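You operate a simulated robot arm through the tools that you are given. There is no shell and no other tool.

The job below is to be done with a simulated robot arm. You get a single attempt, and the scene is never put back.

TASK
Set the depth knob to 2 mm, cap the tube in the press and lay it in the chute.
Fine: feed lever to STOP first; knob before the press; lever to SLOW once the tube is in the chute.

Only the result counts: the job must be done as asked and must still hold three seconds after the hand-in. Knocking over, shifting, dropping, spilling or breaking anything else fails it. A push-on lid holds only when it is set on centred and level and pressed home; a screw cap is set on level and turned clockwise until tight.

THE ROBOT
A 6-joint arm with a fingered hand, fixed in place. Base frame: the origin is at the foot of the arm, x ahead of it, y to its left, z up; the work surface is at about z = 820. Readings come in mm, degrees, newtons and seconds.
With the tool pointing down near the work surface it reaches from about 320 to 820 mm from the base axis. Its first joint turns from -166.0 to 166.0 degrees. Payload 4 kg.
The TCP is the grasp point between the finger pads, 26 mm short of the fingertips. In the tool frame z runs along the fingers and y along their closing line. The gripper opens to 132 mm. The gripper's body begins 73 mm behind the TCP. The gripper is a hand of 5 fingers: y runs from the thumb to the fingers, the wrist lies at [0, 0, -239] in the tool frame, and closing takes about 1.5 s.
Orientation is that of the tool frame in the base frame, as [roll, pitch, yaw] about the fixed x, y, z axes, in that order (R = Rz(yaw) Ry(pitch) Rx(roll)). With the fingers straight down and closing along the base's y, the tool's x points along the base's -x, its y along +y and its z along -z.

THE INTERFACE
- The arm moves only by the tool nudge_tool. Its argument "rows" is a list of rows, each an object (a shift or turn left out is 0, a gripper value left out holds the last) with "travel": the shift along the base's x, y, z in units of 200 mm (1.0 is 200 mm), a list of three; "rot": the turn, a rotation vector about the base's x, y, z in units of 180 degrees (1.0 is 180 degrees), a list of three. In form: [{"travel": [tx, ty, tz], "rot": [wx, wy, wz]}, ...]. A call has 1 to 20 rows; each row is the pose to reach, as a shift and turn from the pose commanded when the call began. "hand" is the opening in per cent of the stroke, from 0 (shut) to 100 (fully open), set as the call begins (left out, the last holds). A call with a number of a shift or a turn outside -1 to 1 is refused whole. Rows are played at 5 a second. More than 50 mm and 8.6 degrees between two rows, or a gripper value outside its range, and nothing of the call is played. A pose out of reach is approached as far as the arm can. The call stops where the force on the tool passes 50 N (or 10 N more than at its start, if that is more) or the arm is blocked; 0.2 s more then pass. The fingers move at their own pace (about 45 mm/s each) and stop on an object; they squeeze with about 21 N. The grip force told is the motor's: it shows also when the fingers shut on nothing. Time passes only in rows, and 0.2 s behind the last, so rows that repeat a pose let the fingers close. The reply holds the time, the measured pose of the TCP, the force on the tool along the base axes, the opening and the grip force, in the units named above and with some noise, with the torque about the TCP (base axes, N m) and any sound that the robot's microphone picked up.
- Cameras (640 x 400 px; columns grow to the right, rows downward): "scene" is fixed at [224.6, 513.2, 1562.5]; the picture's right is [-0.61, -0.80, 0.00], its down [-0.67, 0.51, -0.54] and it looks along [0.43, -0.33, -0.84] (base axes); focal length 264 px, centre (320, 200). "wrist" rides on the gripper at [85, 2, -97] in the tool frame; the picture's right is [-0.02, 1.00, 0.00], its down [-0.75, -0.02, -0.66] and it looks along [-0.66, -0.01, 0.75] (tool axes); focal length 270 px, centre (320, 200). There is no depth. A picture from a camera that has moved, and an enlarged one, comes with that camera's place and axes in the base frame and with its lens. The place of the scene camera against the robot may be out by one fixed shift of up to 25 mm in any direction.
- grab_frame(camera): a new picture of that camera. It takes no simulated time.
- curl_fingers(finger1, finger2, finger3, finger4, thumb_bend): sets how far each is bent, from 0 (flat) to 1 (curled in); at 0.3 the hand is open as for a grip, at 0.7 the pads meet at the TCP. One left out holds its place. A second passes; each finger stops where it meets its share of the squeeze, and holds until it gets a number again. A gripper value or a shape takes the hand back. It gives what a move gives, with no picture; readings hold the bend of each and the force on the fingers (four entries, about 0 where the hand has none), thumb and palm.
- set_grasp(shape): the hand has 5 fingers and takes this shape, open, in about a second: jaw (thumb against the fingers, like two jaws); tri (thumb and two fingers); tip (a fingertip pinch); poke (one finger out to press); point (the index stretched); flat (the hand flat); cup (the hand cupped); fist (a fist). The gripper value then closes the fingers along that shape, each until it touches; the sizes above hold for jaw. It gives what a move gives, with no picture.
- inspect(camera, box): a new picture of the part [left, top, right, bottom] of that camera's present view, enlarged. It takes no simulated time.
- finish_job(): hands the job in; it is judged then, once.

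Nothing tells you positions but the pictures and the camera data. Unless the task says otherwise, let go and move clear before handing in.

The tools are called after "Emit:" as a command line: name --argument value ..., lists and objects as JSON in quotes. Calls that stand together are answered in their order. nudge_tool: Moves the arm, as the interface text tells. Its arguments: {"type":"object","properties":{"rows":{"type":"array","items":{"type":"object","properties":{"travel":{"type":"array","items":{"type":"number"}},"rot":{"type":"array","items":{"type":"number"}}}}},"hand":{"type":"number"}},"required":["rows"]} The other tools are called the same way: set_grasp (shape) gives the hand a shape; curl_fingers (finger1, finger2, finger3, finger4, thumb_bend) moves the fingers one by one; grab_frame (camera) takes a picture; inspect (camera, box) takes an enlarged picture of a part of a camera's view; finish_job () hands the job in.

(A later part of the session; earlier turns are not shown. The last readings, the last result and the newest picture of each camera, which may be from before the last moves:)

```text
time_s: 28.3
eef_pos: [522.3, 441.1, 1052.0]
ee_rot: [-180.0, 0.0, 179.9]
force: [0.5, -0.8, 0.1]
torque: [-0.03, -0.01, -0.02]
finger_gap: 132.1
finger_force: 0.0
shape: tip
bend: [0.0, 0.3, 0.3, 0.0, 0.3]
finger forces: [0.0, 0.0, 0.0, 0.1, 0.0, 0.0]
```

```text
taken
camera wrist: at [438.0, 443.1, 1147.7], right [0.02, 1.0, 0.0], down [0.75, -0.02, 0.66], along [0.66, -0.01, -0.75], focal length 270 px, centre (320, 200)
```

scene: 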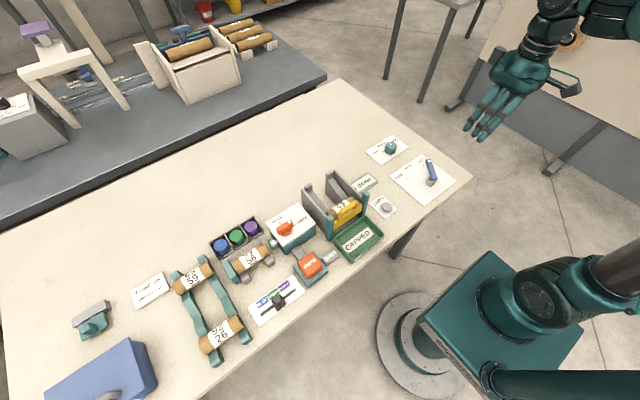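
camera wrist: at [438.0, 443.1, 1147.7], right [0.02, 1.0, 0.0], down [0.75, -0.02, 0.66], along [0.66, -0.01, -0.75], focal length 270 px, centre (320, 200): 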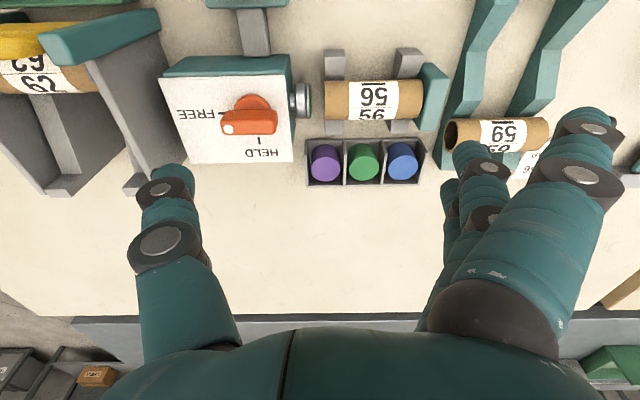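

Emit:
inspect --camera "wrist" --box '[150, 20, 310, 180]'

Emit:
inspect --camera "wrist" --box '[270, 20, 470, 200]'

Emit:
inspect --camera "scene" --box '[235, 255, 315, 330]'

Emit:
inspect --camera "scene" --box '[220, 200, 340, 295]'

```text
2.50 times, centred on (230, 100) of wrist
camera zoom: at [438.0, 443.1, 1147.7], right [0.02, 1.0, 0.0], down [0.75, -0.02, 0.66], along [0.66, -0.01, -0.75], focal length 676 px, centre (545, 450)
```

zoom: 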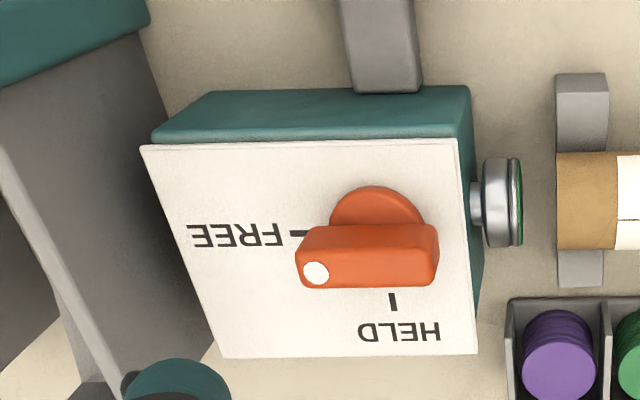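

```text
2.22 times, centred on (370, 110) of wrist
camera zoom: at [438.0, 443.1, 1147.7], right [0.02, 1.0, 0.0], down [0.75, -0.02, 0.66], along [0.66, -0.01, -0.75], focal length 601 px, centre (209, 400)
```

zoom: 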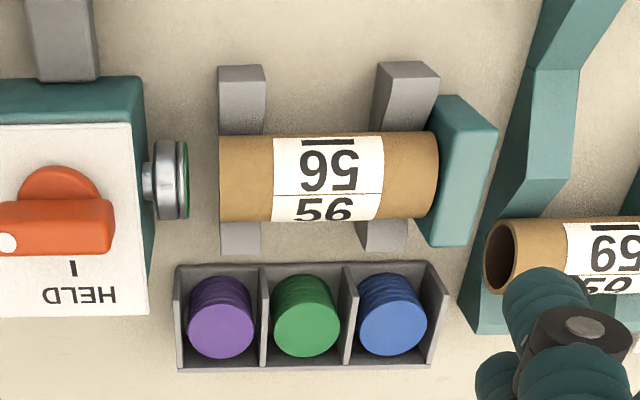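

```text
5.33 times, centred on (275, 292) of scene
camera zoom: at [224.6, 513.2, 1562.5], right [-0.61, -0.8, 0.0], down [-0.67, 0.51, -0.54], along [0.43, -0.33, -0.84], focal length 1410 px, centre (560, -293)
```

zoom: 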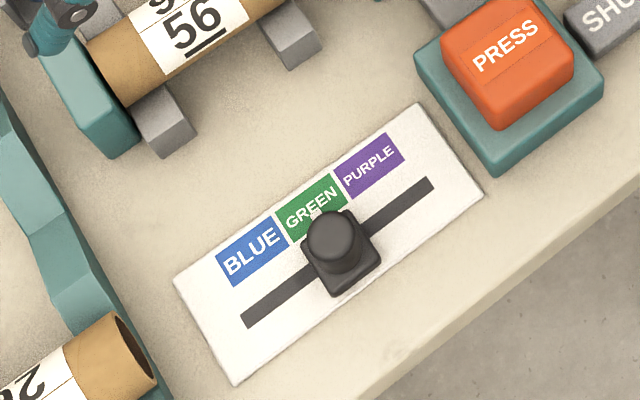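

```text
4.21 times, centred on (280, 248) of scene
camera zoom: at [224.6, 513.2, 1562.5], right [-0.61, -0.8, 0.0], down [-0.67, 0.51, -0.54], along [0.43, -0.33, -0.84], focal length 1113 px, centre (488, 0)
```

zoom: 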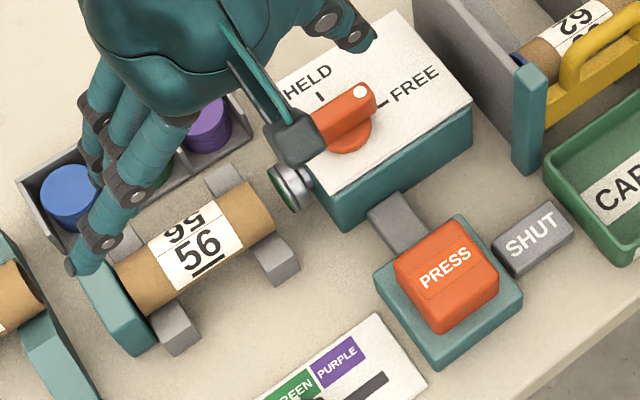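

The ram already carries a green cap and the slider is at GREEN, which matches the card. The clamp handle is a bar centred near (549, 377), top at about z = 920, with its dot at FREE, so I'll line up over it to turn it to HELD first.

Emit:
nudge_tool --rows '[{"travel": [0.011, -0.027, 0], "rot": [0, 0, -0.0417]}, {"travel": [0.022, -0.053, 0], "rot": [0, 0, -0.0833]}, {"travel": [0.033, -0.08, 0], "rot": [0, 0, -0.125]}, {"travel": [0.044, -0.106, 0], "rot": [0, 0, -0.1667]}, {"travel": [0.056, -0.133, 0], "rot": [0, 0, -0.2083]}, {"travel": [0.067, -0.159, 0], "rot": [0, 0, -0.25]}, {"travel": [0.078, -0.186, 0], "rot": [0, 0, -0.2917]}, {"travel": [0.089, -0.212, 0], "rot": [0, 0, -0.3333]}, {"travel": [0.1, -0.239, -0.05], "rot": [0, 0, -0.375]}, {"travel": [0.111, -0.265, -0.1], "rot": [0, 0, -0.4167]}, {"travel": [0.122, -0.292, -0.15], "rot": [0, 0, -0.4583]}, {"travel": [0.1335, -0.318, -0.21], "rot": [0, 0, -0.5]}, {"travel": [0.1335, -0.318, -0.21], "rot": [0, 0, -0.5]}]' --hand 50

Emit:
grab_frame --camera "wrist"

Emit:
grab_frame --camera "scene"

```text
time_s: 31.1
eef_pos: [548.6, 374.8, 1011.8]
ee_rot: [-180.0, 0.0, 89.9]
force: [0.1, 0.0, 1.0]
torque: [0.0, 0.01, -0.01]
finger_gap: 66.9
finger_force: 0.1
shape: tip
bend: [0.0, 0.73, 0.73, 0.0, 0.7]
finger forces: [0.0, 0.0, 0.1, 0.1, 0.0, 0.1]
```

```text
taken
camera wrist: at [551.3, 460.9, 1106.5], right [1.0, -0.02, 0.0], down [-0.02, -0.75, 0.66], along [-0.01, -0.66, -0.75], focal length 270 px, centre (320, 200)
```

wrist: 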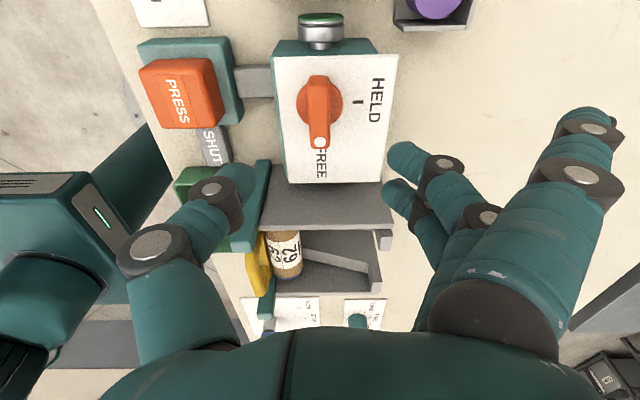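

```text
taken
```

scene: 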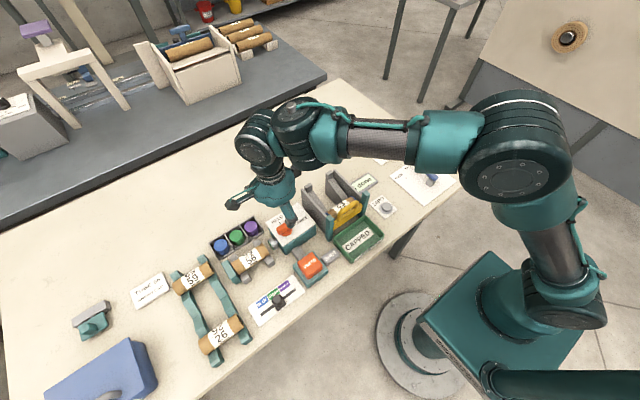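

The handle lies right under the hand, about 1.5 mm off in x and 3 mm in y. I'll correct and go down to straddle it.

Emit:
nudge_tool --rows '[{"travel": [-0.007, 0.013, -0.15]}, {"travel": [-0.007, 0.013, -0.3]}, {"travel": [-0.007, 0.013, -0.409]}, {"travel": [-0.007, 0.013, -0.409]}]'

Emit:
grab_frame --camera "wrist"

```text
time_s: 32.1
eef_pos: [547.9, 378.5, 929.2]
ee_rot: [-180.0, 0.1, 89.9]
force: [0.0, -0.4, -0.3]
torque: [-0.03, 0.0, -0.01]
finger_gap: 66.9
finger_force: 0.0
shape: tip
bend: [0.0, 0.73, 0.73, 0.0, 0.7]
finger forces: [0.0, 0.0, 0.1, 0.0, 0.0, 0.0]
```

```text
taken
camera wrist: at [549.7, 464.0, 1024.8], right [1.0, -0.02, 0.0], down [-0.02, -0.75, 0.66], along [-0.01, -0.66, -0.75], focal length 270 px, centre (320, 200)
```

wrist: 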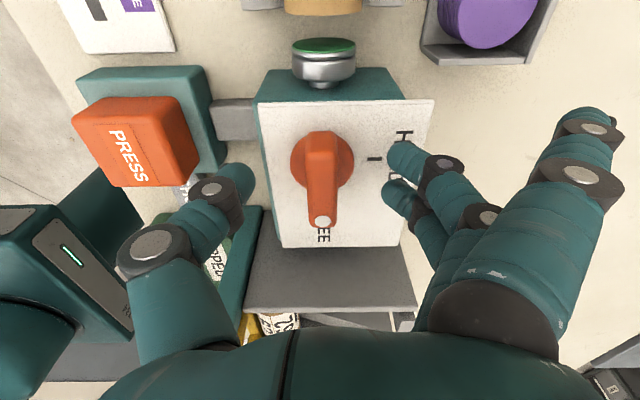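

Emit:
nudge_tool --rows '[{"travel": [0, 0, 0]}, {"travel": [0, 0, 0]}, {"travel": [0, 0, 0]}, {"travel": [0, 0, 0]}, {"travel": [0, 0, 0]}, {"travel": [0, 0, 0]}]' --hand 0

Emit:
grab_frame --camera "wrist"

```text
time_s: 33.5
eef_pos: [547.4, 378.3, 929.8]
ee_rot: [179.9, 0.0, 90.0]
force: [0.1, 1.5, -3.3]
torque: [0.04, -0.09, 0.01]
finger_gap: 10.9
finger_force: 21.2
shape: tip
bend: [0.25, 0.72, 0.72, 0.25, 0.7]
finger forces: [0.1, 9.5, 9.5, 0.0, 17.8, 0.0]
```

```text
taken
camera wrist: at [549.8, 464.0, 1025.0], right [1.0, -0.02, 0.0], down [-0.02, -0.75, 0.66], along [-0.01, -0.66, -0.75], focal length 270 px, centre (320, 200)
```

wrist: 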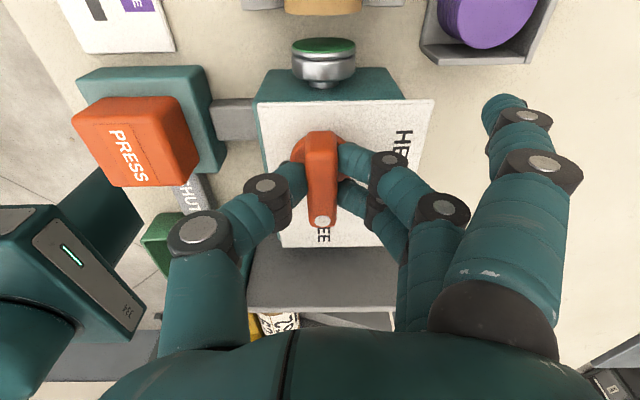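

The handle is gripped. I'll turn it 90 degrees anticlockwise to HELD.

Emit:
nudge_tool --rows '[{"rot": [0, 0, 0.0417]}, {"rot": [0, 0, 0.0833]}, {"rot": [0, 0, 0.125]}, {"rot": [0, 0, 0.1667]}, {"rot": [0, 0, 0.2083]}, {"rot": [0, 0, 0.25]}, {"rot": [0, 0, 0.2917]}, {"rot": [0, 0, 0.3333]}, {"rot": [0, 0, 0.375]}, {"rot": [0, 0, 0.4167]}, {"rot": [0, 0, 0.4583]}, {"rot": [0, 0, 0.5]}, {"rot": [0, 0, 0.5]}]'

Emit:
grab_frame --camera "wrist"

```text
time_s: 36.3
eef_pos: [546.6, 377.4, 928.7]
ee_rot: [-179.9, -0.2, 180.0]
force: [-27.3, -14.9, 4.0]
torque: [-0.34, 0.45, -0.18]
finger_gap: 11.4
finger_force: 20.8
shape: tip
bend: [0.26, 0.72, 0.72, 0.26, 0.7]
finger forces: [0.0, 7.2, 6.4, 0.1, 29.3, 0.0]
```

```text
taken
camera wrist: at [462.6, 380.2, 1024.9], right [0.02, 1.0, 0.0], down [0.75, -0.01, 0.66], along [0.66, -0.01, -0.75], focal length 270 px, centre (320, 200)
```

wrist: 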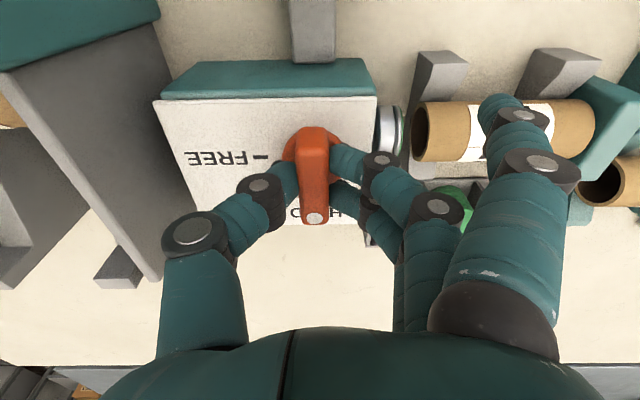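

The handle now points along +x at HELD. I'll let go, rise and check it.

Emit:
nudge_tool --rows '[{"travel": [0, 0, 0]}, {"travel": [0, 0, 0]}, {"travel": [0, 0, 0]}, {"travel": [0, 0, 0.0]}, {"travel": [0, 0, 0.2]}, {"travel": [0, 0, 0.4]}, {"travel": [0, 0, 0.6]}, {"travel": [0, 0, 0.6]}]' --hand 60

Emit:
grab_frame --camera "wrist"

Emit:
inspect --camera "wrist" --box '[200, 0, 440, 150]'

```text
time_s: 38.1
eef_pos: [547.2, 377.0, 1049.4]
ee_rot: [-179.9, 0.1, 179.9]
force: [0.3, -0.2, -0.2]
torque: [-0.02, -0.02, -0.01]
finger_gap: 78.9
finger_force: 0.0
shape: tip
bend: [0.0, 0.71, 0.71, 0.0, 0.69]
finger forces: [0.1, 0.0, 0.1, 0.1, 0.0, 0.1]
```

```text
taken
camera wrist: at [463.9, 380.9, 1144.8], right [0.02, 1.0, 0.0], down [0.75, -0.02, 0.66], along [0.66, -0.01, -0.75], focal length 270 px, centre (320, 200)
```

wrist: 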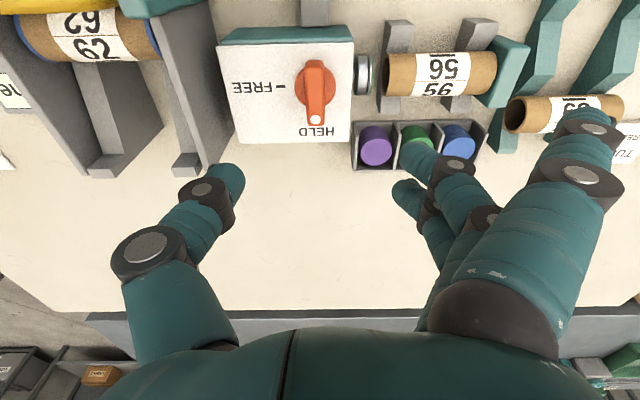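

```text
2.67 times, centred on (320, 75) of wrist
camera zoom: at [463.9, 380.9, 1144.8], right [0.02, 1.0, 0.0], down [0.75, -0.02, 0.66], along [0.66, -0.01, -0.75], focal length 721 px, centre (320, 533)
```

zoom: 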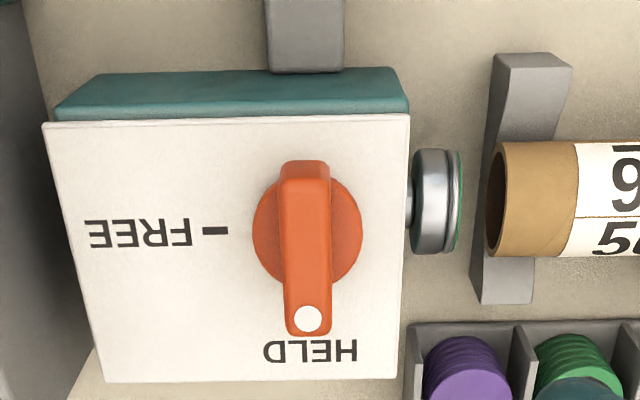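

Clamp confirmed at HELD, and the tube's open end faces the ram with its green cap. Next I'll move over the PRESS button for a close look.

Emit:
nudge_tool --rows '[{"travel": [-0.2, 0, 0]}, {"travel": [-0.4, 0, -0.05]}, {"travel": [-0.56, 0, -0.15]}, {"travel": [-0.56, 0, -0.15]}]'

Emit:
grab_frame --camera "wrist"

Emit:
inspect --camera "wrist" --box '[220, 0, 480, 180]'

```text
time_s: 39.1
eef_pos: [435.0, 377.5, 1019.4]
ee_rot: [180.0, 0.0, -180.0]
force: [-0.4, -0.1, 0.1]
torque: [0.01, -0.02, 0.03]
finger_gap: 78.7
finger_force: 0.1
shape: tip
bend: [0.0, 0.71, 0.71, 0.0, 0.69]
finger forces: [0.1, 0.0, 0.0, 0.0, 0.0, 0.0]
```

```text
taken
camera wrist: at [350.9, 380.1, 1114.3], right [0.02, 1.0, 0.0], down [0.75, -0.02, 0.66], along [0.66, -0.01, -0.75], focal length 270 px, centre (320, 200)
```

wrist: 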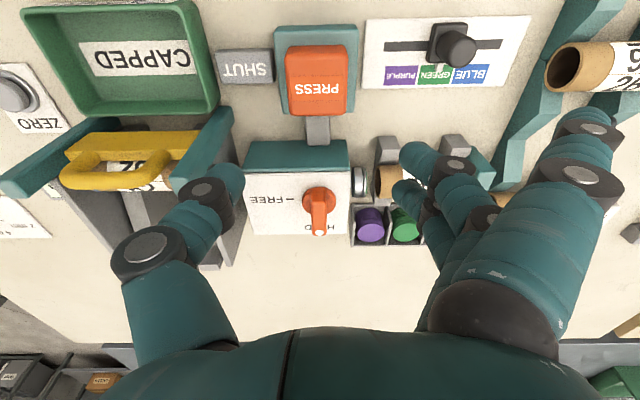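

```text
2.22 times, centred on (350, 90) of wrist
camera zoom: at [350.9, 380.1, 1114.3], right [0.02, 1.0, 0.0], down [0.75, -0.02, 0.66], along [0.66, -0.01, -0.75], focal length 601 px, centre (253, 444)
```

zoom: 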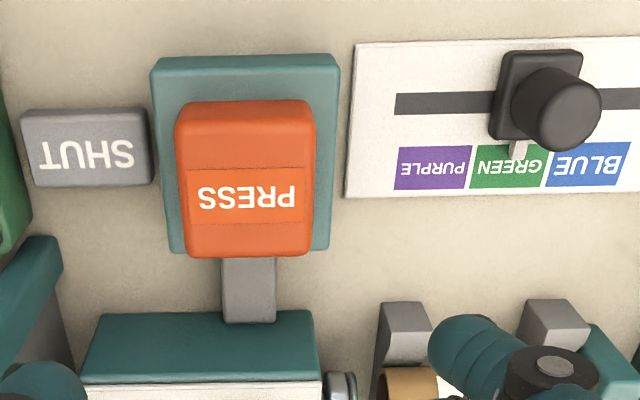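

The button top is centred at about (431, 377, 880), and the slider pointer is on GREEN. I'll switch to the jaw shape and close it fully to make a compact pusher.

Emit:
set_grasp --shape "jaw"

Emit:
nudge_tool --rows '[{"travel": [-0.02, 0, 0]}, {"travel": [-0.02, 0, 0]}, {"travel": [-0.02, 0, 0]}, {"travel": [-0.02, 0, 0]}, {"travel": [-0.02, 0, 0]}, {"travel": [-0.02, 0, 0]}, {"travel": [-0.02, 0, -0.2]}, {"travel": [-0.02, 0, -0.4]}, {"travel": [-0.02, 0, -0.44]}, {"travel": [-0.02, 0, -0.44]}]' --hand 0

Emit:
grab_frame --camera "wrist"

Emit:
inspect --camera "scene" --box '[240, 180, 400, 300]'

```text
time_s: 40.0
eef_pos: [434.0, 376.2, 1018.1]
ee_rot: [-179.9, 0.0, 179.9]
force: [0.2, -0.1, -0.1]
torque: [0.03, -0.02, 0.0]
finger_gap: 131.8
finger_force: 0.1
shape: jaw
bend: [0.3, 0.3, 0.3, 0.3, 0.3]
finger forces: [0.1, 0.0, 0.0, 0.1, 0.1, 0.0]
```

```text
time_s: 42.2
eef_pos: [432.5, 377.4, 931.0]
ee_rot: [-180.0, 0.0, 180.0]
force: [1.0, 0.2, 0.4]
torque: [0.02, -0.01, 0.02]
finger_gap: 0.0
finger_force: 21.2
shape: jaw
bend: [0.66, 0.61, 0.61, 0.66, 0.66]
finger forces: [0.0, 0.2, 0.1, 0.1, 0.0, 0.1]
```

```text
taken
camera wrist: at [348.4, 380.3, 1026.1], right [0.02, 1.0, 0.0], down [0.75, -0.02, 0.66], along [0.66, -0.01, -0.75], focal length 270 px, centre (320, 200)
```

wrist: 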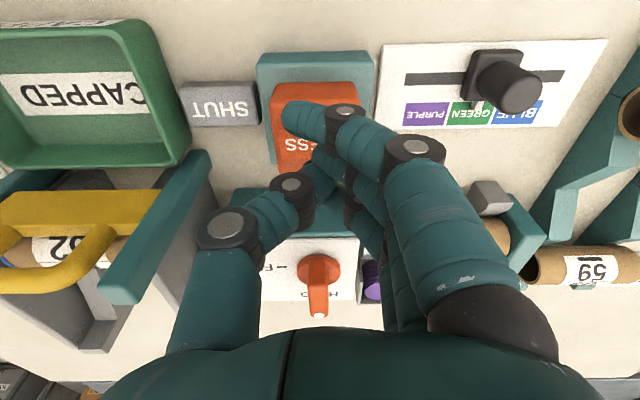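

```text
3.33 times, centred on (320, 240) of scene
camera zoom: at [224.6, 513.2, 1562.5], right [-0.61, -0.8, 0.0], down [-0.67, 0.51, -0.54], along [0.43, -0.33, -0.84], focal length 881 px, centre (320, 67)
```

zoom: 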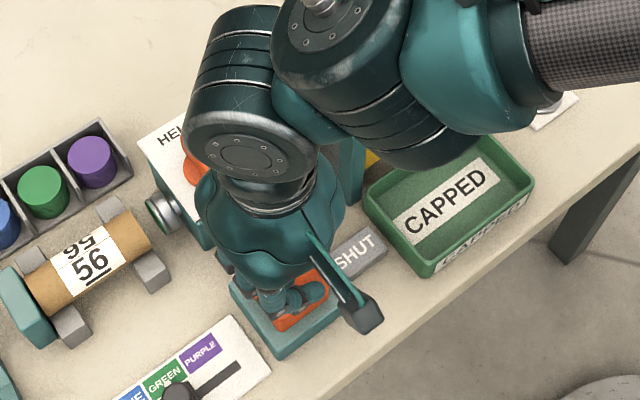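

The closed fingertips hang over the PRESS button. I'll lower slowly onto it and watch force and sound.

Emit:
nudge_tool --rows '[{"travel": [0, 0, -0.05]}, {"travel": [0, 0, -0.09]}, {"travel": [0, 0, -0.1]}, {"travel": [0, 0, -0.11]}, {"travel": [0, 0, -0.12]}, {"travel": [0, 0, -0.13]}, {"travel": [0, 0, -0.14]}, {"travel": [0, 0, -0.15]}]'

Emit:
grab_frame --camera "wrist"

Emit:
inspect --camera "scene" --box '[220, 200, 340, 295]'

```text
time_s: 44.0
eef_pos: [430.9, 380.0, 906.2]
ee_rot: [179.6, 0.3, -179.9]
force: [-4.4, -2.4, 16.7]
torque: [-0.04, 0.16, 0.01]
finger_gap: 0.0
finger_force: 20.6
shape: jaw
bend: [0.66, 0.64, 0.63, 0.66, 0.67]
finger forces: [0.0, 0.0, 0.0, 0.1, 0.1, 0.0]
stopped in row 8: the force on the tool passed its limit at 55 N (the readings are from after the stop); the commanded pose is now the measured one
```

```text
taken
camera wrist: at [347.4, 381.6, 1001.3], right [0.02, 1.0, 0.01], down [0.75, -0.02, 0.66], along [0.66, -0.01, -0.75], focal length 270 px, centre (320, 200)
```

wrist: 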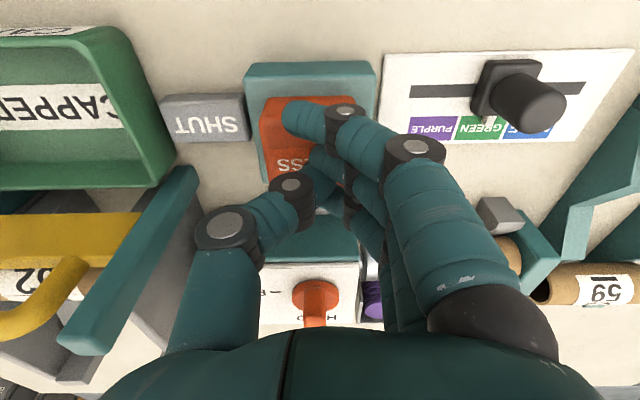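

```text
4.21 times, centred on (280, 248) of scene
camera zoom: at [224.6, 513.2, 1562.5], right [-0.61, -0.8, 0.0], down [-0.67, 0.51, -0.54], along [0.43, -0.33, -0.84], focal length 1113 px, centre (488, 0)
```

zoom: 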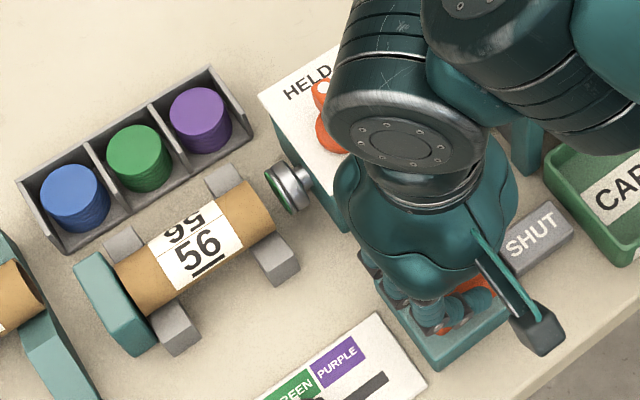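

The tip met the button and the force limit stopped me at 55 N, with no sound heard. I'll lift off and see whether anything changed at the tube or the ram.

Emit:
nudge_tool --rows '[{"travel": [0, 0, 0.1]}, {"travel": [0, 0, 0.3]}, {"travel": [0, 0, 0.5]}, {"travel": [0, 0, 0.5]}, {"travel": [0, 0, 0.5]}]'

Emit:
inspect --camera "wrist" --box '[180, 0, 440, 180]'

Emit:
inspect --camera "scene" --box '[220, 200, 340, 295]'

Emit:
inspect --camera "scene" --box '[300, 150, 400, 220]'

```text
time_s: 45.2
eef_pos: [431.2, 378.4, 1004.6]
ee_rot: [179.7, 0.2, -179.9]
force: [0.1, -0.9, 0.5]
torque: [0.0, -0.02, -0.01]
finger_gap: 0.1
finger_force: 21.1
shape: jaw
bend: [0.66, 0.61, 0.61, 0.66, 0.67]
finger forces: [0.0, 0.0, 0.0, 0.0, 0.0, 0.0]
```

```text
2.22 times, centred on (310, 90) of wrist
camera zoom: at [348.6, 381.0, 1100.1], right [0.02, 1.0, 0.01], down [0.75, -0.02, 0.66], along [0.66, -0.01, -0.75], focal length 601 px, centre (342, 444)
```

zoom: 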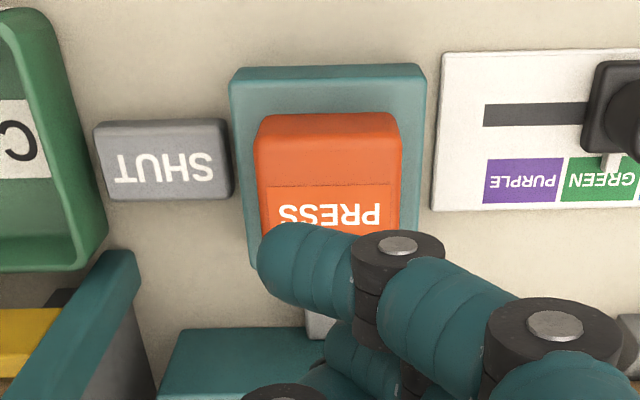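

```text
4.21 times, centred on (280, 248) of scene
camera zoom: at [224.6, 513.2, 1562.5], right [-0.61, -0.8, 0.0], down [-0.67, 0.51, -0.54], along [0.43, -0.33, -0.84], focal length 1113 px, centre (488, 0)
```

zoom: 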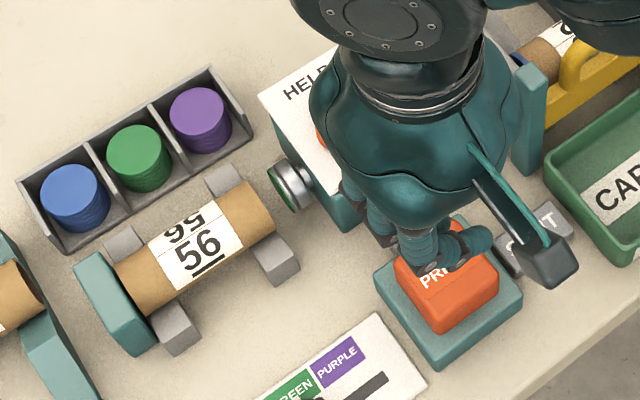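

```text
5.71 times, centred on (350, 185) of scene
camera zoom: at [224.6, 513.2, 1562.5], right [-0.61, -0.8, 0.0], down [-0.67, 0.51, -0.54], along [0.43, -0.33, -0.84], focal length 1510 px, centre (149, 286)
```

zoom: 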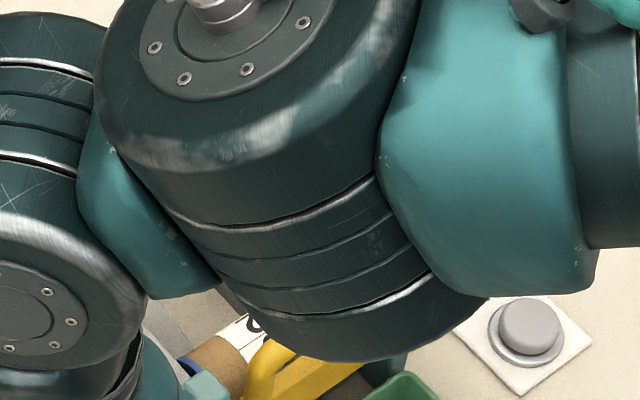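

I'll go back to the viewpoint that showed the tube's open end to see whether a cap has been set.

Emit:
nudge_tool --rows '[{"travel": [0.0, 0, 0.2]}, {"travel": [0.2, 0, 0.22]}, {"travel": [0.4, 0, 0.22]}, {"travel": [0.58, 0, 0.22]}, {"travel": [0.58, 0, 0.22]}]'

Emit:
grab_frame --camera "wrist"

Emit:
inspect --camera "wrist" --box '[300, 0, 540, 150]'

```text
time_s: 46.4
eef_pos: [547.4, 379.3, 1047.8]
ee_rot: [179.8, 0.2, 180.0]
force: [-1.2, -0.3, -0.3]
torque: [0.02, 0.01, 0.0]
finger_gap: 0.0
finger_force: 20.8
shape: jaw
bend: [0.66, 0.61, 0.61, 0.66, 0.67]
finger forces: [0.1, 0.1, 0.1, 0.0, 0.0, 0.0]
```

```text
taken
camera wrist: at [463.9, 381.4, 1143.2], right [0.02, 1.0, 0.01], down [0.75, -0.02, 0.66], along [0.66, -0.01, -0.75], focal length 270 px, centre (320, 200)
```

wrist: 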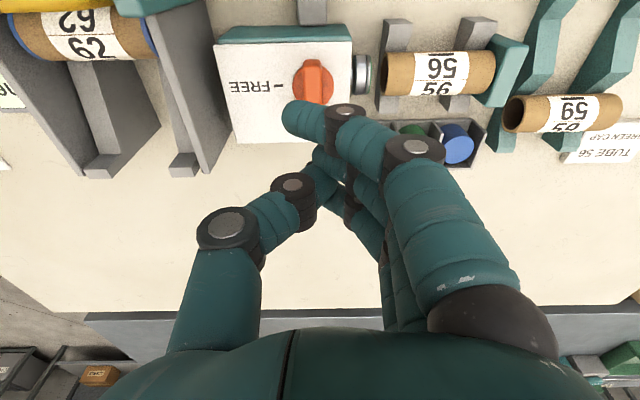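

```text
2.67 times, centred on (420, 75) of wrist
camera zoom: at [463.9, 381.4, 1143.2], right [0.02, 1.0, 0.01], down [0.75, -0.02, 0.66], along [0.66, -0.01, -0.75], focal length 721 px, centre (53, 533)
```

zoom: 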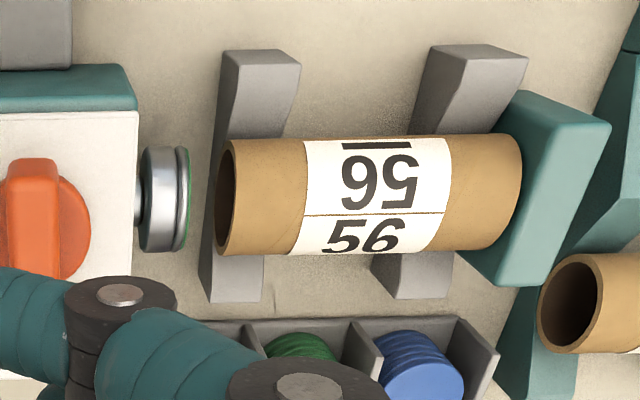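

The tube is still open, so the button did not register. I'll try the poke shape, made for pressing, and look at where its fingertip sits.

Emit:
set_grasp --shape "poke"

Emit:
grab_frame --camera "wrist"

Emit:
inspect --camera "scene" --box '[200, 100, 360, 290]'

```text
time_s: 47.3
eef_pos: [547.0, 379.8, 1048.0]
ee_rot: [179.7, 0.2, 179.9]
force: [0.1, 0.0, -0.9]
torque: [-0.01, -0.02, 0.0]
finger_gap: 0.2
finger_force: 0.1
shape: poke
bend: [1.0, 0.95, 0.95, 1.0, 1.0]
finger forces: [0.0, 0.0, 0.1, 0.1, 0.1, 0.1]
```

```text
taken
camera wrist: at [463.5, 381.5, 1143.2], right [0.02, 1.0, 0.01], down [0.75, -0.02, 0.66], along [0.66, -0.01, -0.75], focal length 270 px, centre (320, 200)
```

wrist: 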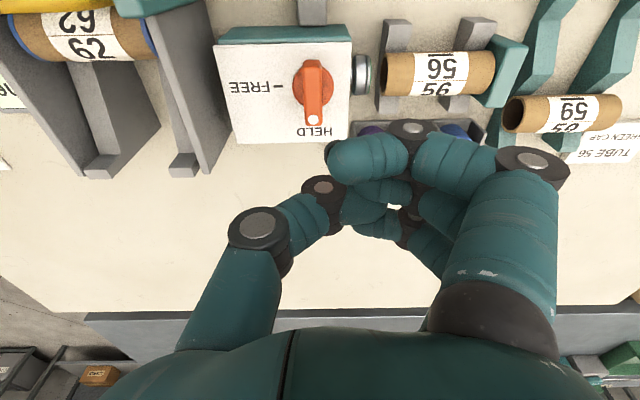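

```text
2.11 times, centred on (280, 195) of scene
camera zoom: at [224.6, 513.2, 1562.5], right [-0.61, -0.8, 0.0], down [-0.67, 0.51, -0.54], along [0.43, -0.33, -0.84], focal length 556 px, centre (404, 210)
```

zoom: 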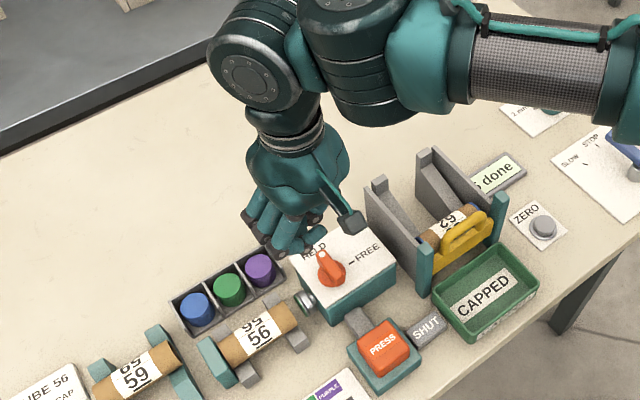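

Emit:
set_grasp --shape "point"

Emit:
grab_frame --camera "wrist"

Emit:
inspect --camera "scene" --box '[200, 100, 360, 290]'

```text
time_s: 48.2
eef_pos: [548.1, 379.4, 1047.4]
ee_rot: [179.7, 0.2, -180.0]
force: [-0.7, 0.3, -1.2]
torque: [-0.03, -0.02, 0.0]
finger_gap: 125.9
finger_force: 0.0
shape: point
bend: [0.28, 0.85, 0.85, 1.0, 0.61]
finger forces: [0.0, 0.0, 0.0, 0.0, 0.0, 0.0]
```

```text
taken
camera wrist: at [463.5, 381.5, 1143.2], right [0.02, 1.0, 0.01], down [0.75, -0.02, 0.66], along [0.66, -0.01, -0.75], focal length 270 px, centre (320, 200)
```

wrist: 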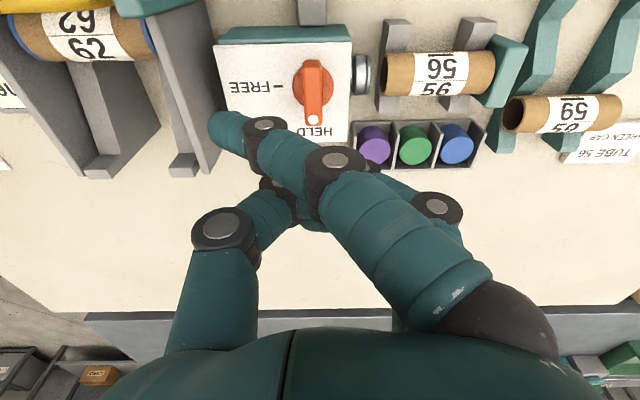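

```text
2.11 times, centred on (280, 195) of scene
camera zoom: at [224.6, 513.2, 1562.5], right [-0.61, -0.8, 0.0], down [-0.67, 0.51, -0.54], along [0.43, -0.33, -0.84], focal length 556 px, centre (404, 210)
```

zoom: 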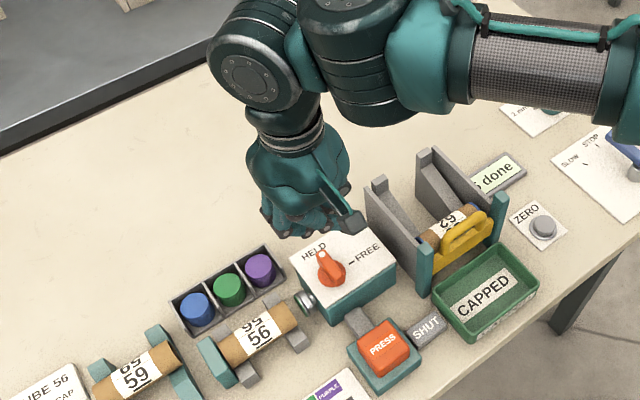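

The tip cluster worked mechanically, so I'll go back to the closed jaw and press again, this time holding the button down for a couple of seconds.

Emit:
set_grasp --shape "jaw"

Emit:
nudge_tool --rows '[{"travel": [-0.2, 0, 0], "rot": [0.001, -0.001, 0]}, {"travel": [-0.4, 0, 0], "rot": [0.001, -0.001, 0]}, {"travel": [-0.58, -0.01, 0], "rot": [0.001, -0.001, 0]}, {"travel": [-0.58, -0.01, 0], "rot": [0.001, -0.001, 0]}, {"travel": [-0.58, -0.01, -0.2], "rot": [0.001, -0.001, 0]}, {"travel": [-0.58, -0.01, -0.4], "rot": [0.001, -0.001, 0]}, {"travel": [-0.58, -0.01, -0.58], "rot": [0.001, -0.001, 0]}, {"travel": [-0.58, -0.01, -0.58], "rot": [0.001, -0.001, 0]}, {"travel": [-0.58, -0.01, -0.58], "rot": [0.001, -0.001, 0]}]' --hand 0

Emit:
grab_frame --camera "wrist"

```text
time_s: 49.1
eef_pos: [547.1, 379.2, 1048.3]
ee_rot: [179.7, 0.2, 179.9]
force: [-1.2, 0.3, 1.0]
torque: [-0.02, -0.02, 0.01]
finger_gap: 131.8
finger_force: 0.1
shape: jaw
bend: [0.3, 0.3, 0.3, 0.3, 0.3]
finger forces: [0.1, 0.0, 0.0, 0.0, 0.1, 0.1]
```

```text
time_s: 51.1
eef_pos: [430.6, 377.2, 933.0]
ee_rot: [179.5, 0.4, 180.0]
force: [-0.5, -1.0, -0.5]
torque: [0.0, 0.02, -0.02]
finger_gap: 0.0
finger_force: 21.4
shape: jaw
bend: [0.66, 0.61, 0.61, 0.66, 0.66]
finger forces: [0.1, 0.1, 0.0, 0.1, 0.0, 0.0]
```

```text
taken
camera wrist: at [346.4, 379.8, 1028.3], right [0.02, 1.0, 0.01], down [0.75, -0.02, 0.66], along [0.66, -0.01, -0.75], focal length 270 px, centre (320, 200)
```

wrist: 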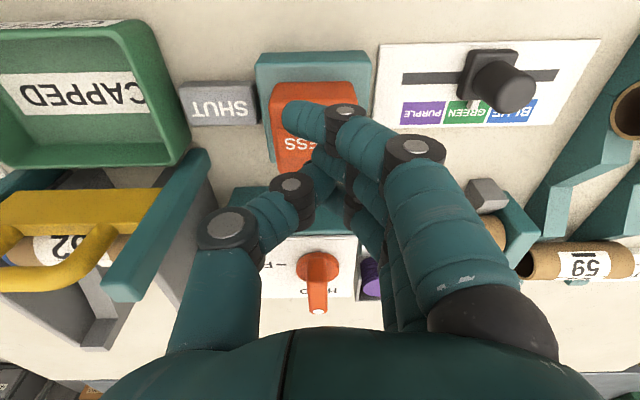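

Emit:
nudge_tool --rows '[{"travel": [0, 0, -0.06], "rot": [-0.0028, 0.0022, 0]}, {"travel": [0, 0, -0.11], "rot": [-0.0028, 0.0022, 0]}, {"travel": [0, 0, -0.12], "rot": [-0.0028, 0.0022, 0]}, {"travel": [0, 0, -0.13], "rot": [-0.0028, 0.0022, 0]}, {"travel": [0, 0, -0.135], "rot": [-0.0028, 0.0022, 0]}, {"travel": [0, 0, -0.14], "rot": [-0.0028, 0.0022, 0]}, {"travel": [0, 0, -0.14], "rot": [-0.0028, 0.0022, 0]}, {"travel": [0, 0, -0.14], "rot": [-0.0028, 0.0022, 0]}, {"travel": [0, 0, -0.14], "rot": [-0.0028, 0.0022, 0]}, {"travel": [0, 0, -0.14], "rot": [-0.0028, 0.0022, 0]}]'

Emit:
inspect --camera "scene" --box '[220, 200, 340, 295]'

Emit:
grab_frame --camera "wrist"

```text
time_s: 53.3
eef_pos: [431.0, 378.3, 905.0]
ee_rot: [179.8, 0.1, -179.8]
force: [-9.3, 9.1, 36.4]
torque: [0.33, 0.25, 0.01]
finger_gap: 0.1
finger_force: 21.2
shape: jaw
bend: [0.66, 0.65, 0.65, 0.66, 0.66]
finger forces: [0.1, 27.2, 26.7, 0.1, 0.0, 0.0]
```

```text
4.21 times, centred on (280, 248) of scene
camera zoom: at [224.6, 513.2, 1562.5], right [-0.61, -0.8, 0.0], down [-0.67, 0.51, -0.54], along [0.43, -0.33, -0.84], focal length 1113 px, centre (488, 0)
```

zoom: 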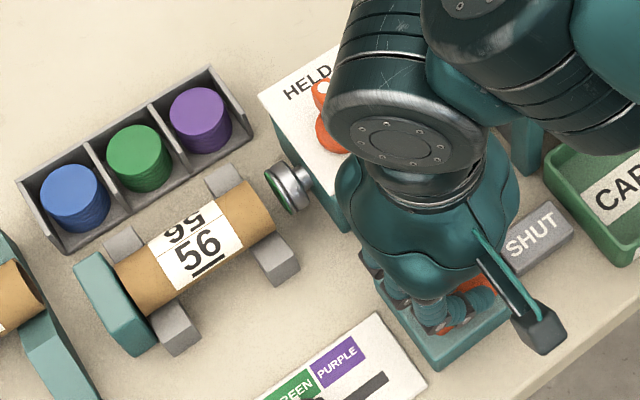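

```text
taken
camera wrist: at [347.3, 380.7, 1001.4], right [0.02, 1.0, 0.0], down [0.75, -0.01, 0.66], along [0.66, -0.01, -0.75], focal length 270 px, centre (320, 200)
```

wrist: 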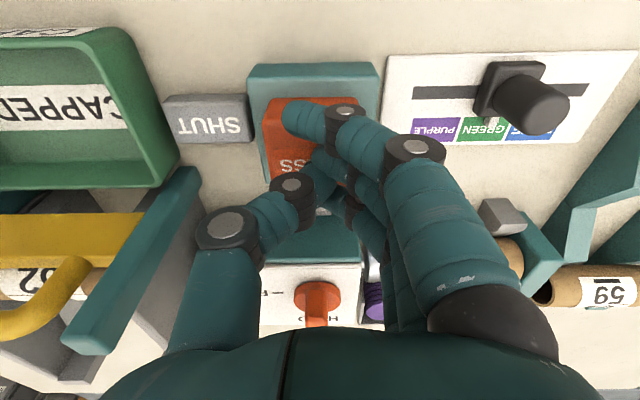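

Holding at 36 N nothing moves yet. I'll press a bit harder while staying within the limit.

Emit:
nudge_tool --rows '[{"travel": [0, 0, -0.003]}, {"travel": [0, 0, -0.006]}, {"travel": [0, 0, -0.006]}, {"travel": [0, 0, -0.006]}]'

Emit:
inspect --camera "scene" --box '[220, 200, 340, 295]'

```text
time_s: 53.9
eef_pos: [431.8, 378.5, 907.4]
ee_rot: [179.7, 0.0, -179.8]
force: [-4.7, -1.1, 16.0]
torque: [0.03, 0.16, -0.01]
finger_gap: 0.1
finger_force: 20.8
shape: jaw
bend: [0.66, 0.64, 0.63, 0.66, 0.67]
finger forces: [0.0, 0.0, 0.0, 0.0, 0.1, 0.0]
stopped in row 2: the force on the tool passed its limit at 52 N (the readings are from after the stop); the commanded pose is now the measured one
```

```text
4.21 times, centred on (280, 248) of scene
camera zoom: at [224.6, 513.2, 1562.5], right [-0.61, -0.8, 0.0], down [-0.67, 0.51, -0.54], along [0.43, -0.33, -0.84], focal length 1113 px, centre (488, 0)
```

zoom: 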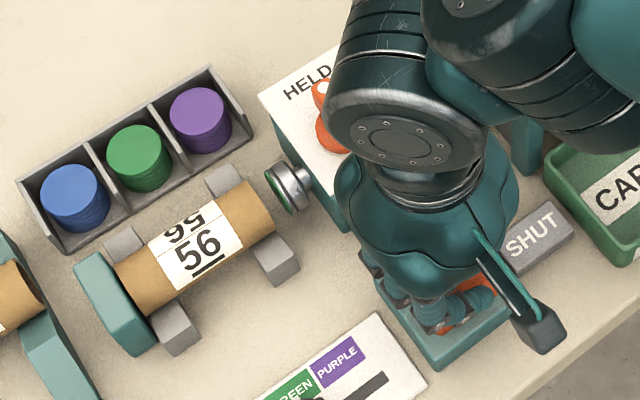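

Emit:
inspect --camera "wrist" --box '[220, 30, 400, 220]'

Emit:
nudge_tool --rows '[{"travel": [0, 0, 0.05]}, {"travel": [0, 0, 0.1]}, {"travel": [0, 0, 0.1]}]'

Emit:
inspect --camera "wrist" --box '[220, 30, 400, 220]'

```text
2.11 times, centred on (310, 125) of wrist
camera zoom: at [347.6, 380.8, 1001.7], right [0.02, 1.0, 0.0], down [0.75, -0.02, 0.66], along [0.66, -0.01, -0.75], focal length 569 px, centre (341, 358)
```

zoom: 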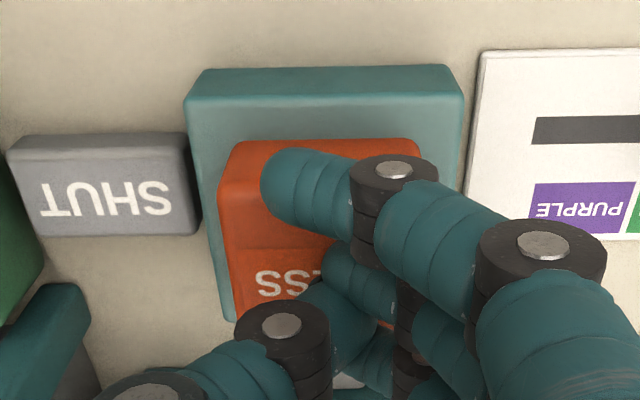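

```text
time_s: 54.7
eef_pos: [430.2, 379.0, 926.5]
ee_rot: [179.9, 0.1, -180.0]
force: [-0.3, 0.5, 0.3]
torque: [0.01, -0.01, 0.0]
finger_gap: 0.1
finger_force: 20.9
shape: jaw
bend: [0.66, 0.61, 0.61, 0.66, 0.67]
finger forces: [0.0, 0.0, 0.0, 0.1, 0.1, 0.0]
```

```text
2.11 times, centred on (310, 125) of wrist
camera zoom: at [347.5, 380.9, 1020.7], right [0.02, 1.0, 0.0], down [0.75, -0.02, 0.66], along [0.66, -0.01, -0.75], focal length 569 px, centre (341, 358)
```

zoom: 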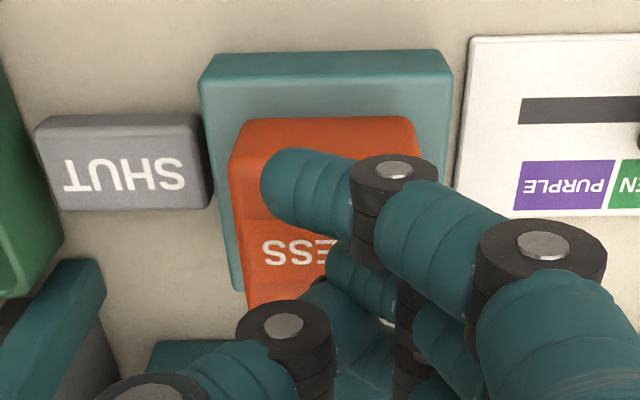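

The button seems to sink about 3–4 mm and then goes stiff. I'll press once more to about 45 N and measure how far its top has gone down.

Emit:
nudge_tool --rows '[{"travel": [0, 0, -0.05]}, {"travel": [0, 0, -0.08]}, {"travel": [0, 0, -0.09]}, {"travel": [0, 0, -0.1]}, {"travel": [0, 0, -0.105]}, {"travel": [0, 0, -0.11]}, {"travel": [0, 0, -0.1125]}, {"travel": [0, 0, -0.1125]}, {"travel": [0, 0, -0.1125]}]'

Emit:
inspect --camera "wrist" --box '[220, 30, 400, 220]'

Emit:
inspect --camera "scene" --box '[280, 225, 360, 290]'

```text
time_s: 56.3
eef_pos: [432.1, 381.2, 905.8]
ee_rot: [179.7, 0.3, -179.7]
force: [-5.1, -1.9, 17.9]
torque: [-0.01, 0.16, 0.04]
finger_gap: 0.2
finger_force: 20.6
shape: jaw
bend: [0.66, 0.64, 0.63, 0.66, 0.67]
finger forces: [0.0, 0.0, 0.1, 0.0, 0.0, 0.0]
stopped in row 8: the force on the tool passed its limit at 51 N (the readings are from after the stop); the commanded pose is now the measured one
```

```text
2.11 times, centred on (310, 125) of wrist
camera zoom: at [347.6, 381.8, 1001.3], right [0.02, 1.0, 0.01], down [0.75, -0.02, 0.66], along [0.66, 0.0, -0.75], focal length 569 px, centre (341, 358)
```

zoom: 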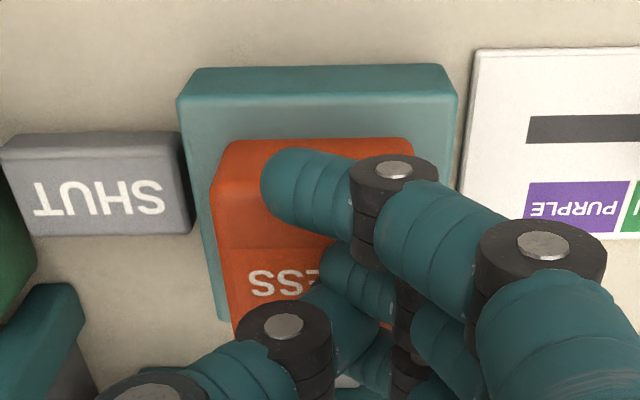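

```text
6.15 times, centred on (320, 258) of scene
camera zoom: at [224.6, 513.2, 1562.5], right [-0.61, -0.8, 0.0], down [-0.67, 0.51, -0.54], along [0.43, -0.33, -0.84], focal length 1626 px, centre (320, -154)
```

zoom: 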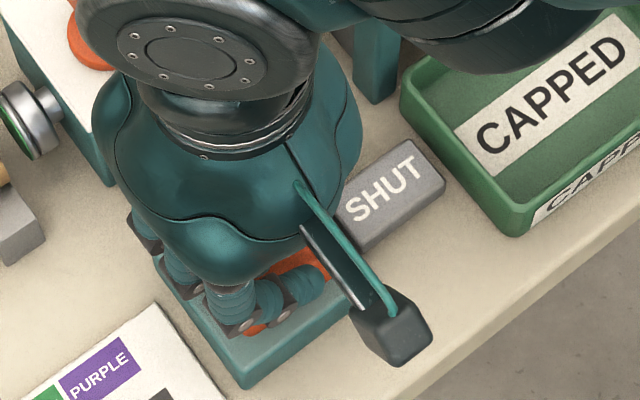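

The button top is down about 4 mm and solid, so it is fully pressed, yet the press does not act with the handle at HELD. I'll lift off and check the display and the ram again.

Emit:
nudge_tool --rows '[{"travel": [0, 0, 0.2]}, {"travel": [0, 0, 0.4]}, {"travel": [0, 0, 0.6]}, {"travel": [0.2, 0, 0.7]}, {"travel": [0.4, 0, 0.7]}, {"travel": [0.58, 0, 0.7]}, {"travel": [0.58, 0, 0.7]}]' --hand 50

Emit:
inspect --camera "wrist" --box '[200, 0, 540, 150]'

Emit:
inspect --camera "scene" --box '[220, 160, 420, 300]'

```text
time_s: 57.9
eef_pos: [548.3, 379.8, 1044.3]
ee_rot: [179.7, 0.3, -179.7]
force: [0.8, 0.6, 0.6]
torque: [0.0, 0.0, 0.01]
finger_gap: 65.8
finger_force: 0.0
shape: jaw
bend: [0.73, 0.73, 0.73, 0.73, 0.7]
finger forces: [0.0, 0.1, 0.0, 0.0, 0.0, 0.0]
```

```text
1.88 times, centred on (370, 75) of wrist
camera zoom: at [464.3, 381.8, 1140.7], right [0.02, 1.0, 0.01], down [0.75, -0.02, 0.66], along [0.66, -0.01, -0.75], focal length 509 px, centre (226, 435)
```

zoom: 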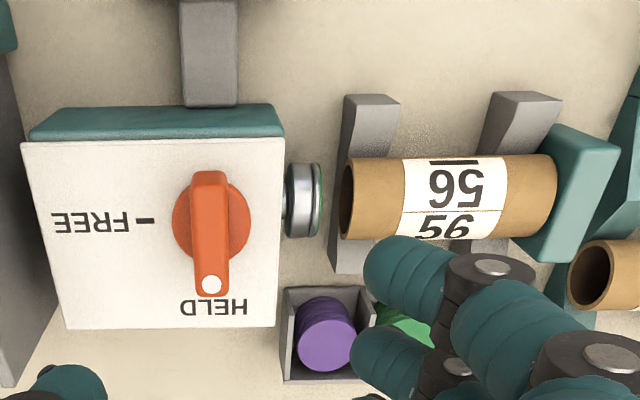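

```text
2.86 times, centred on (320, 230) of scene
camera zoom: at [224.6, 513.2, 1562.5], right [-0.61, -0.8, 0.0], down [-0.67, 0.51, -0.54], along [0.43, -0.33, -0.84], focal length 755 px, centre (320, 114)
```

zoom: 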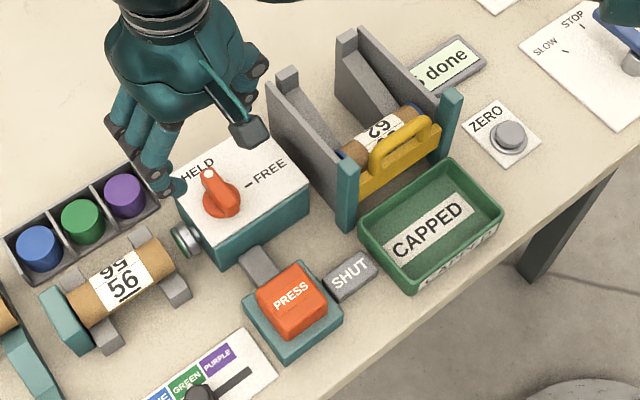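

The tube is unchanged, so at HELD the button does nothing; the handle sits on the ram housing and appears to lock the ram. I'll grip the handle again, over its pivot at about (548, 374), and turn it back to FREE.

Emit:
set_grasp --shape "tip"

Emit:
nudge_tool --rows '[{"travel": [0, -0.03, 0], "rot": [-0.0017, 0.0017, -0.0017]}, {"travel": [0, -0.03, -0.1], "rot": [-0.0017, 0.0017, -0.0017]}, {"travel": [0, -0.03, -0.2], "rot": [-0.0017, 0.0017, -0.0017]}, {"travel": [0, -0.03, -0.3], "rot": [-0.0017, 0.0017, -0.0017]}, {"travel": [0, -0.03, -0.3], "rot": [-0.0017, 0.0017, -0.0017]}]' --hand 50

Emit:
grab_frame --camera "wrist"

```text
time_s: 58.8
eef_pos: [547.2, 379.8, 1043.5]
ee_rot: [179.7, 0.3, -179.8]
force: [-0.6, 0.3, 0.0]
torque: [0.0, 0.03, 0.01]
finger_gap: 132.0
finger_force: 0.1
shape: tip
bend: [0.0, 0.3, 0.3, 0.0, 0.3]
finger forces: [0.1, 0.1, 0.0, 0.0, 0.0, 0.0]
```

```text
time_s: 60.0
eef_pos: [548.3, 374.1, 984.4]
ee_rot: [-180.0, -0.1, 179.9]
force: [0.3, -0.2, 0.5]
torque: [0.03, 0.0, 0.01]
finger_gap: 67.1
finger_force: 0.0
shape: tip
bend: [0.0, 0.73, 0.73, 0.0, 0.7]
finger forces: [0.0, 0.0, 0.0, 0.0, 0.0, 0.0]
```

```text
taken
camera wrist: at [464.1, 377.0, 1080.8], right [0.02, 1.0, 0.0], down [0.75, -0.02, 0.66], along [0.66, -0.01, -0.75], focal length 270 px, centre (320, 200)
```

wrist: 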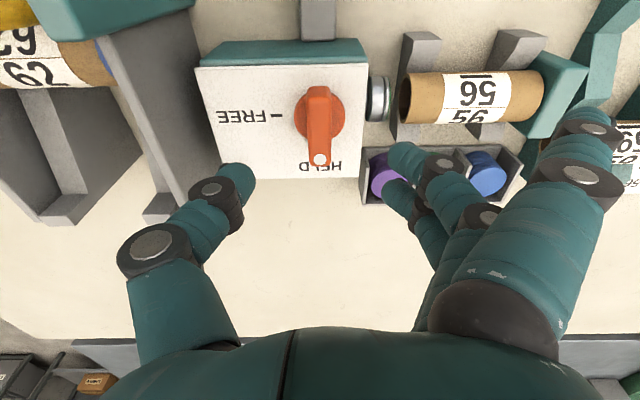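

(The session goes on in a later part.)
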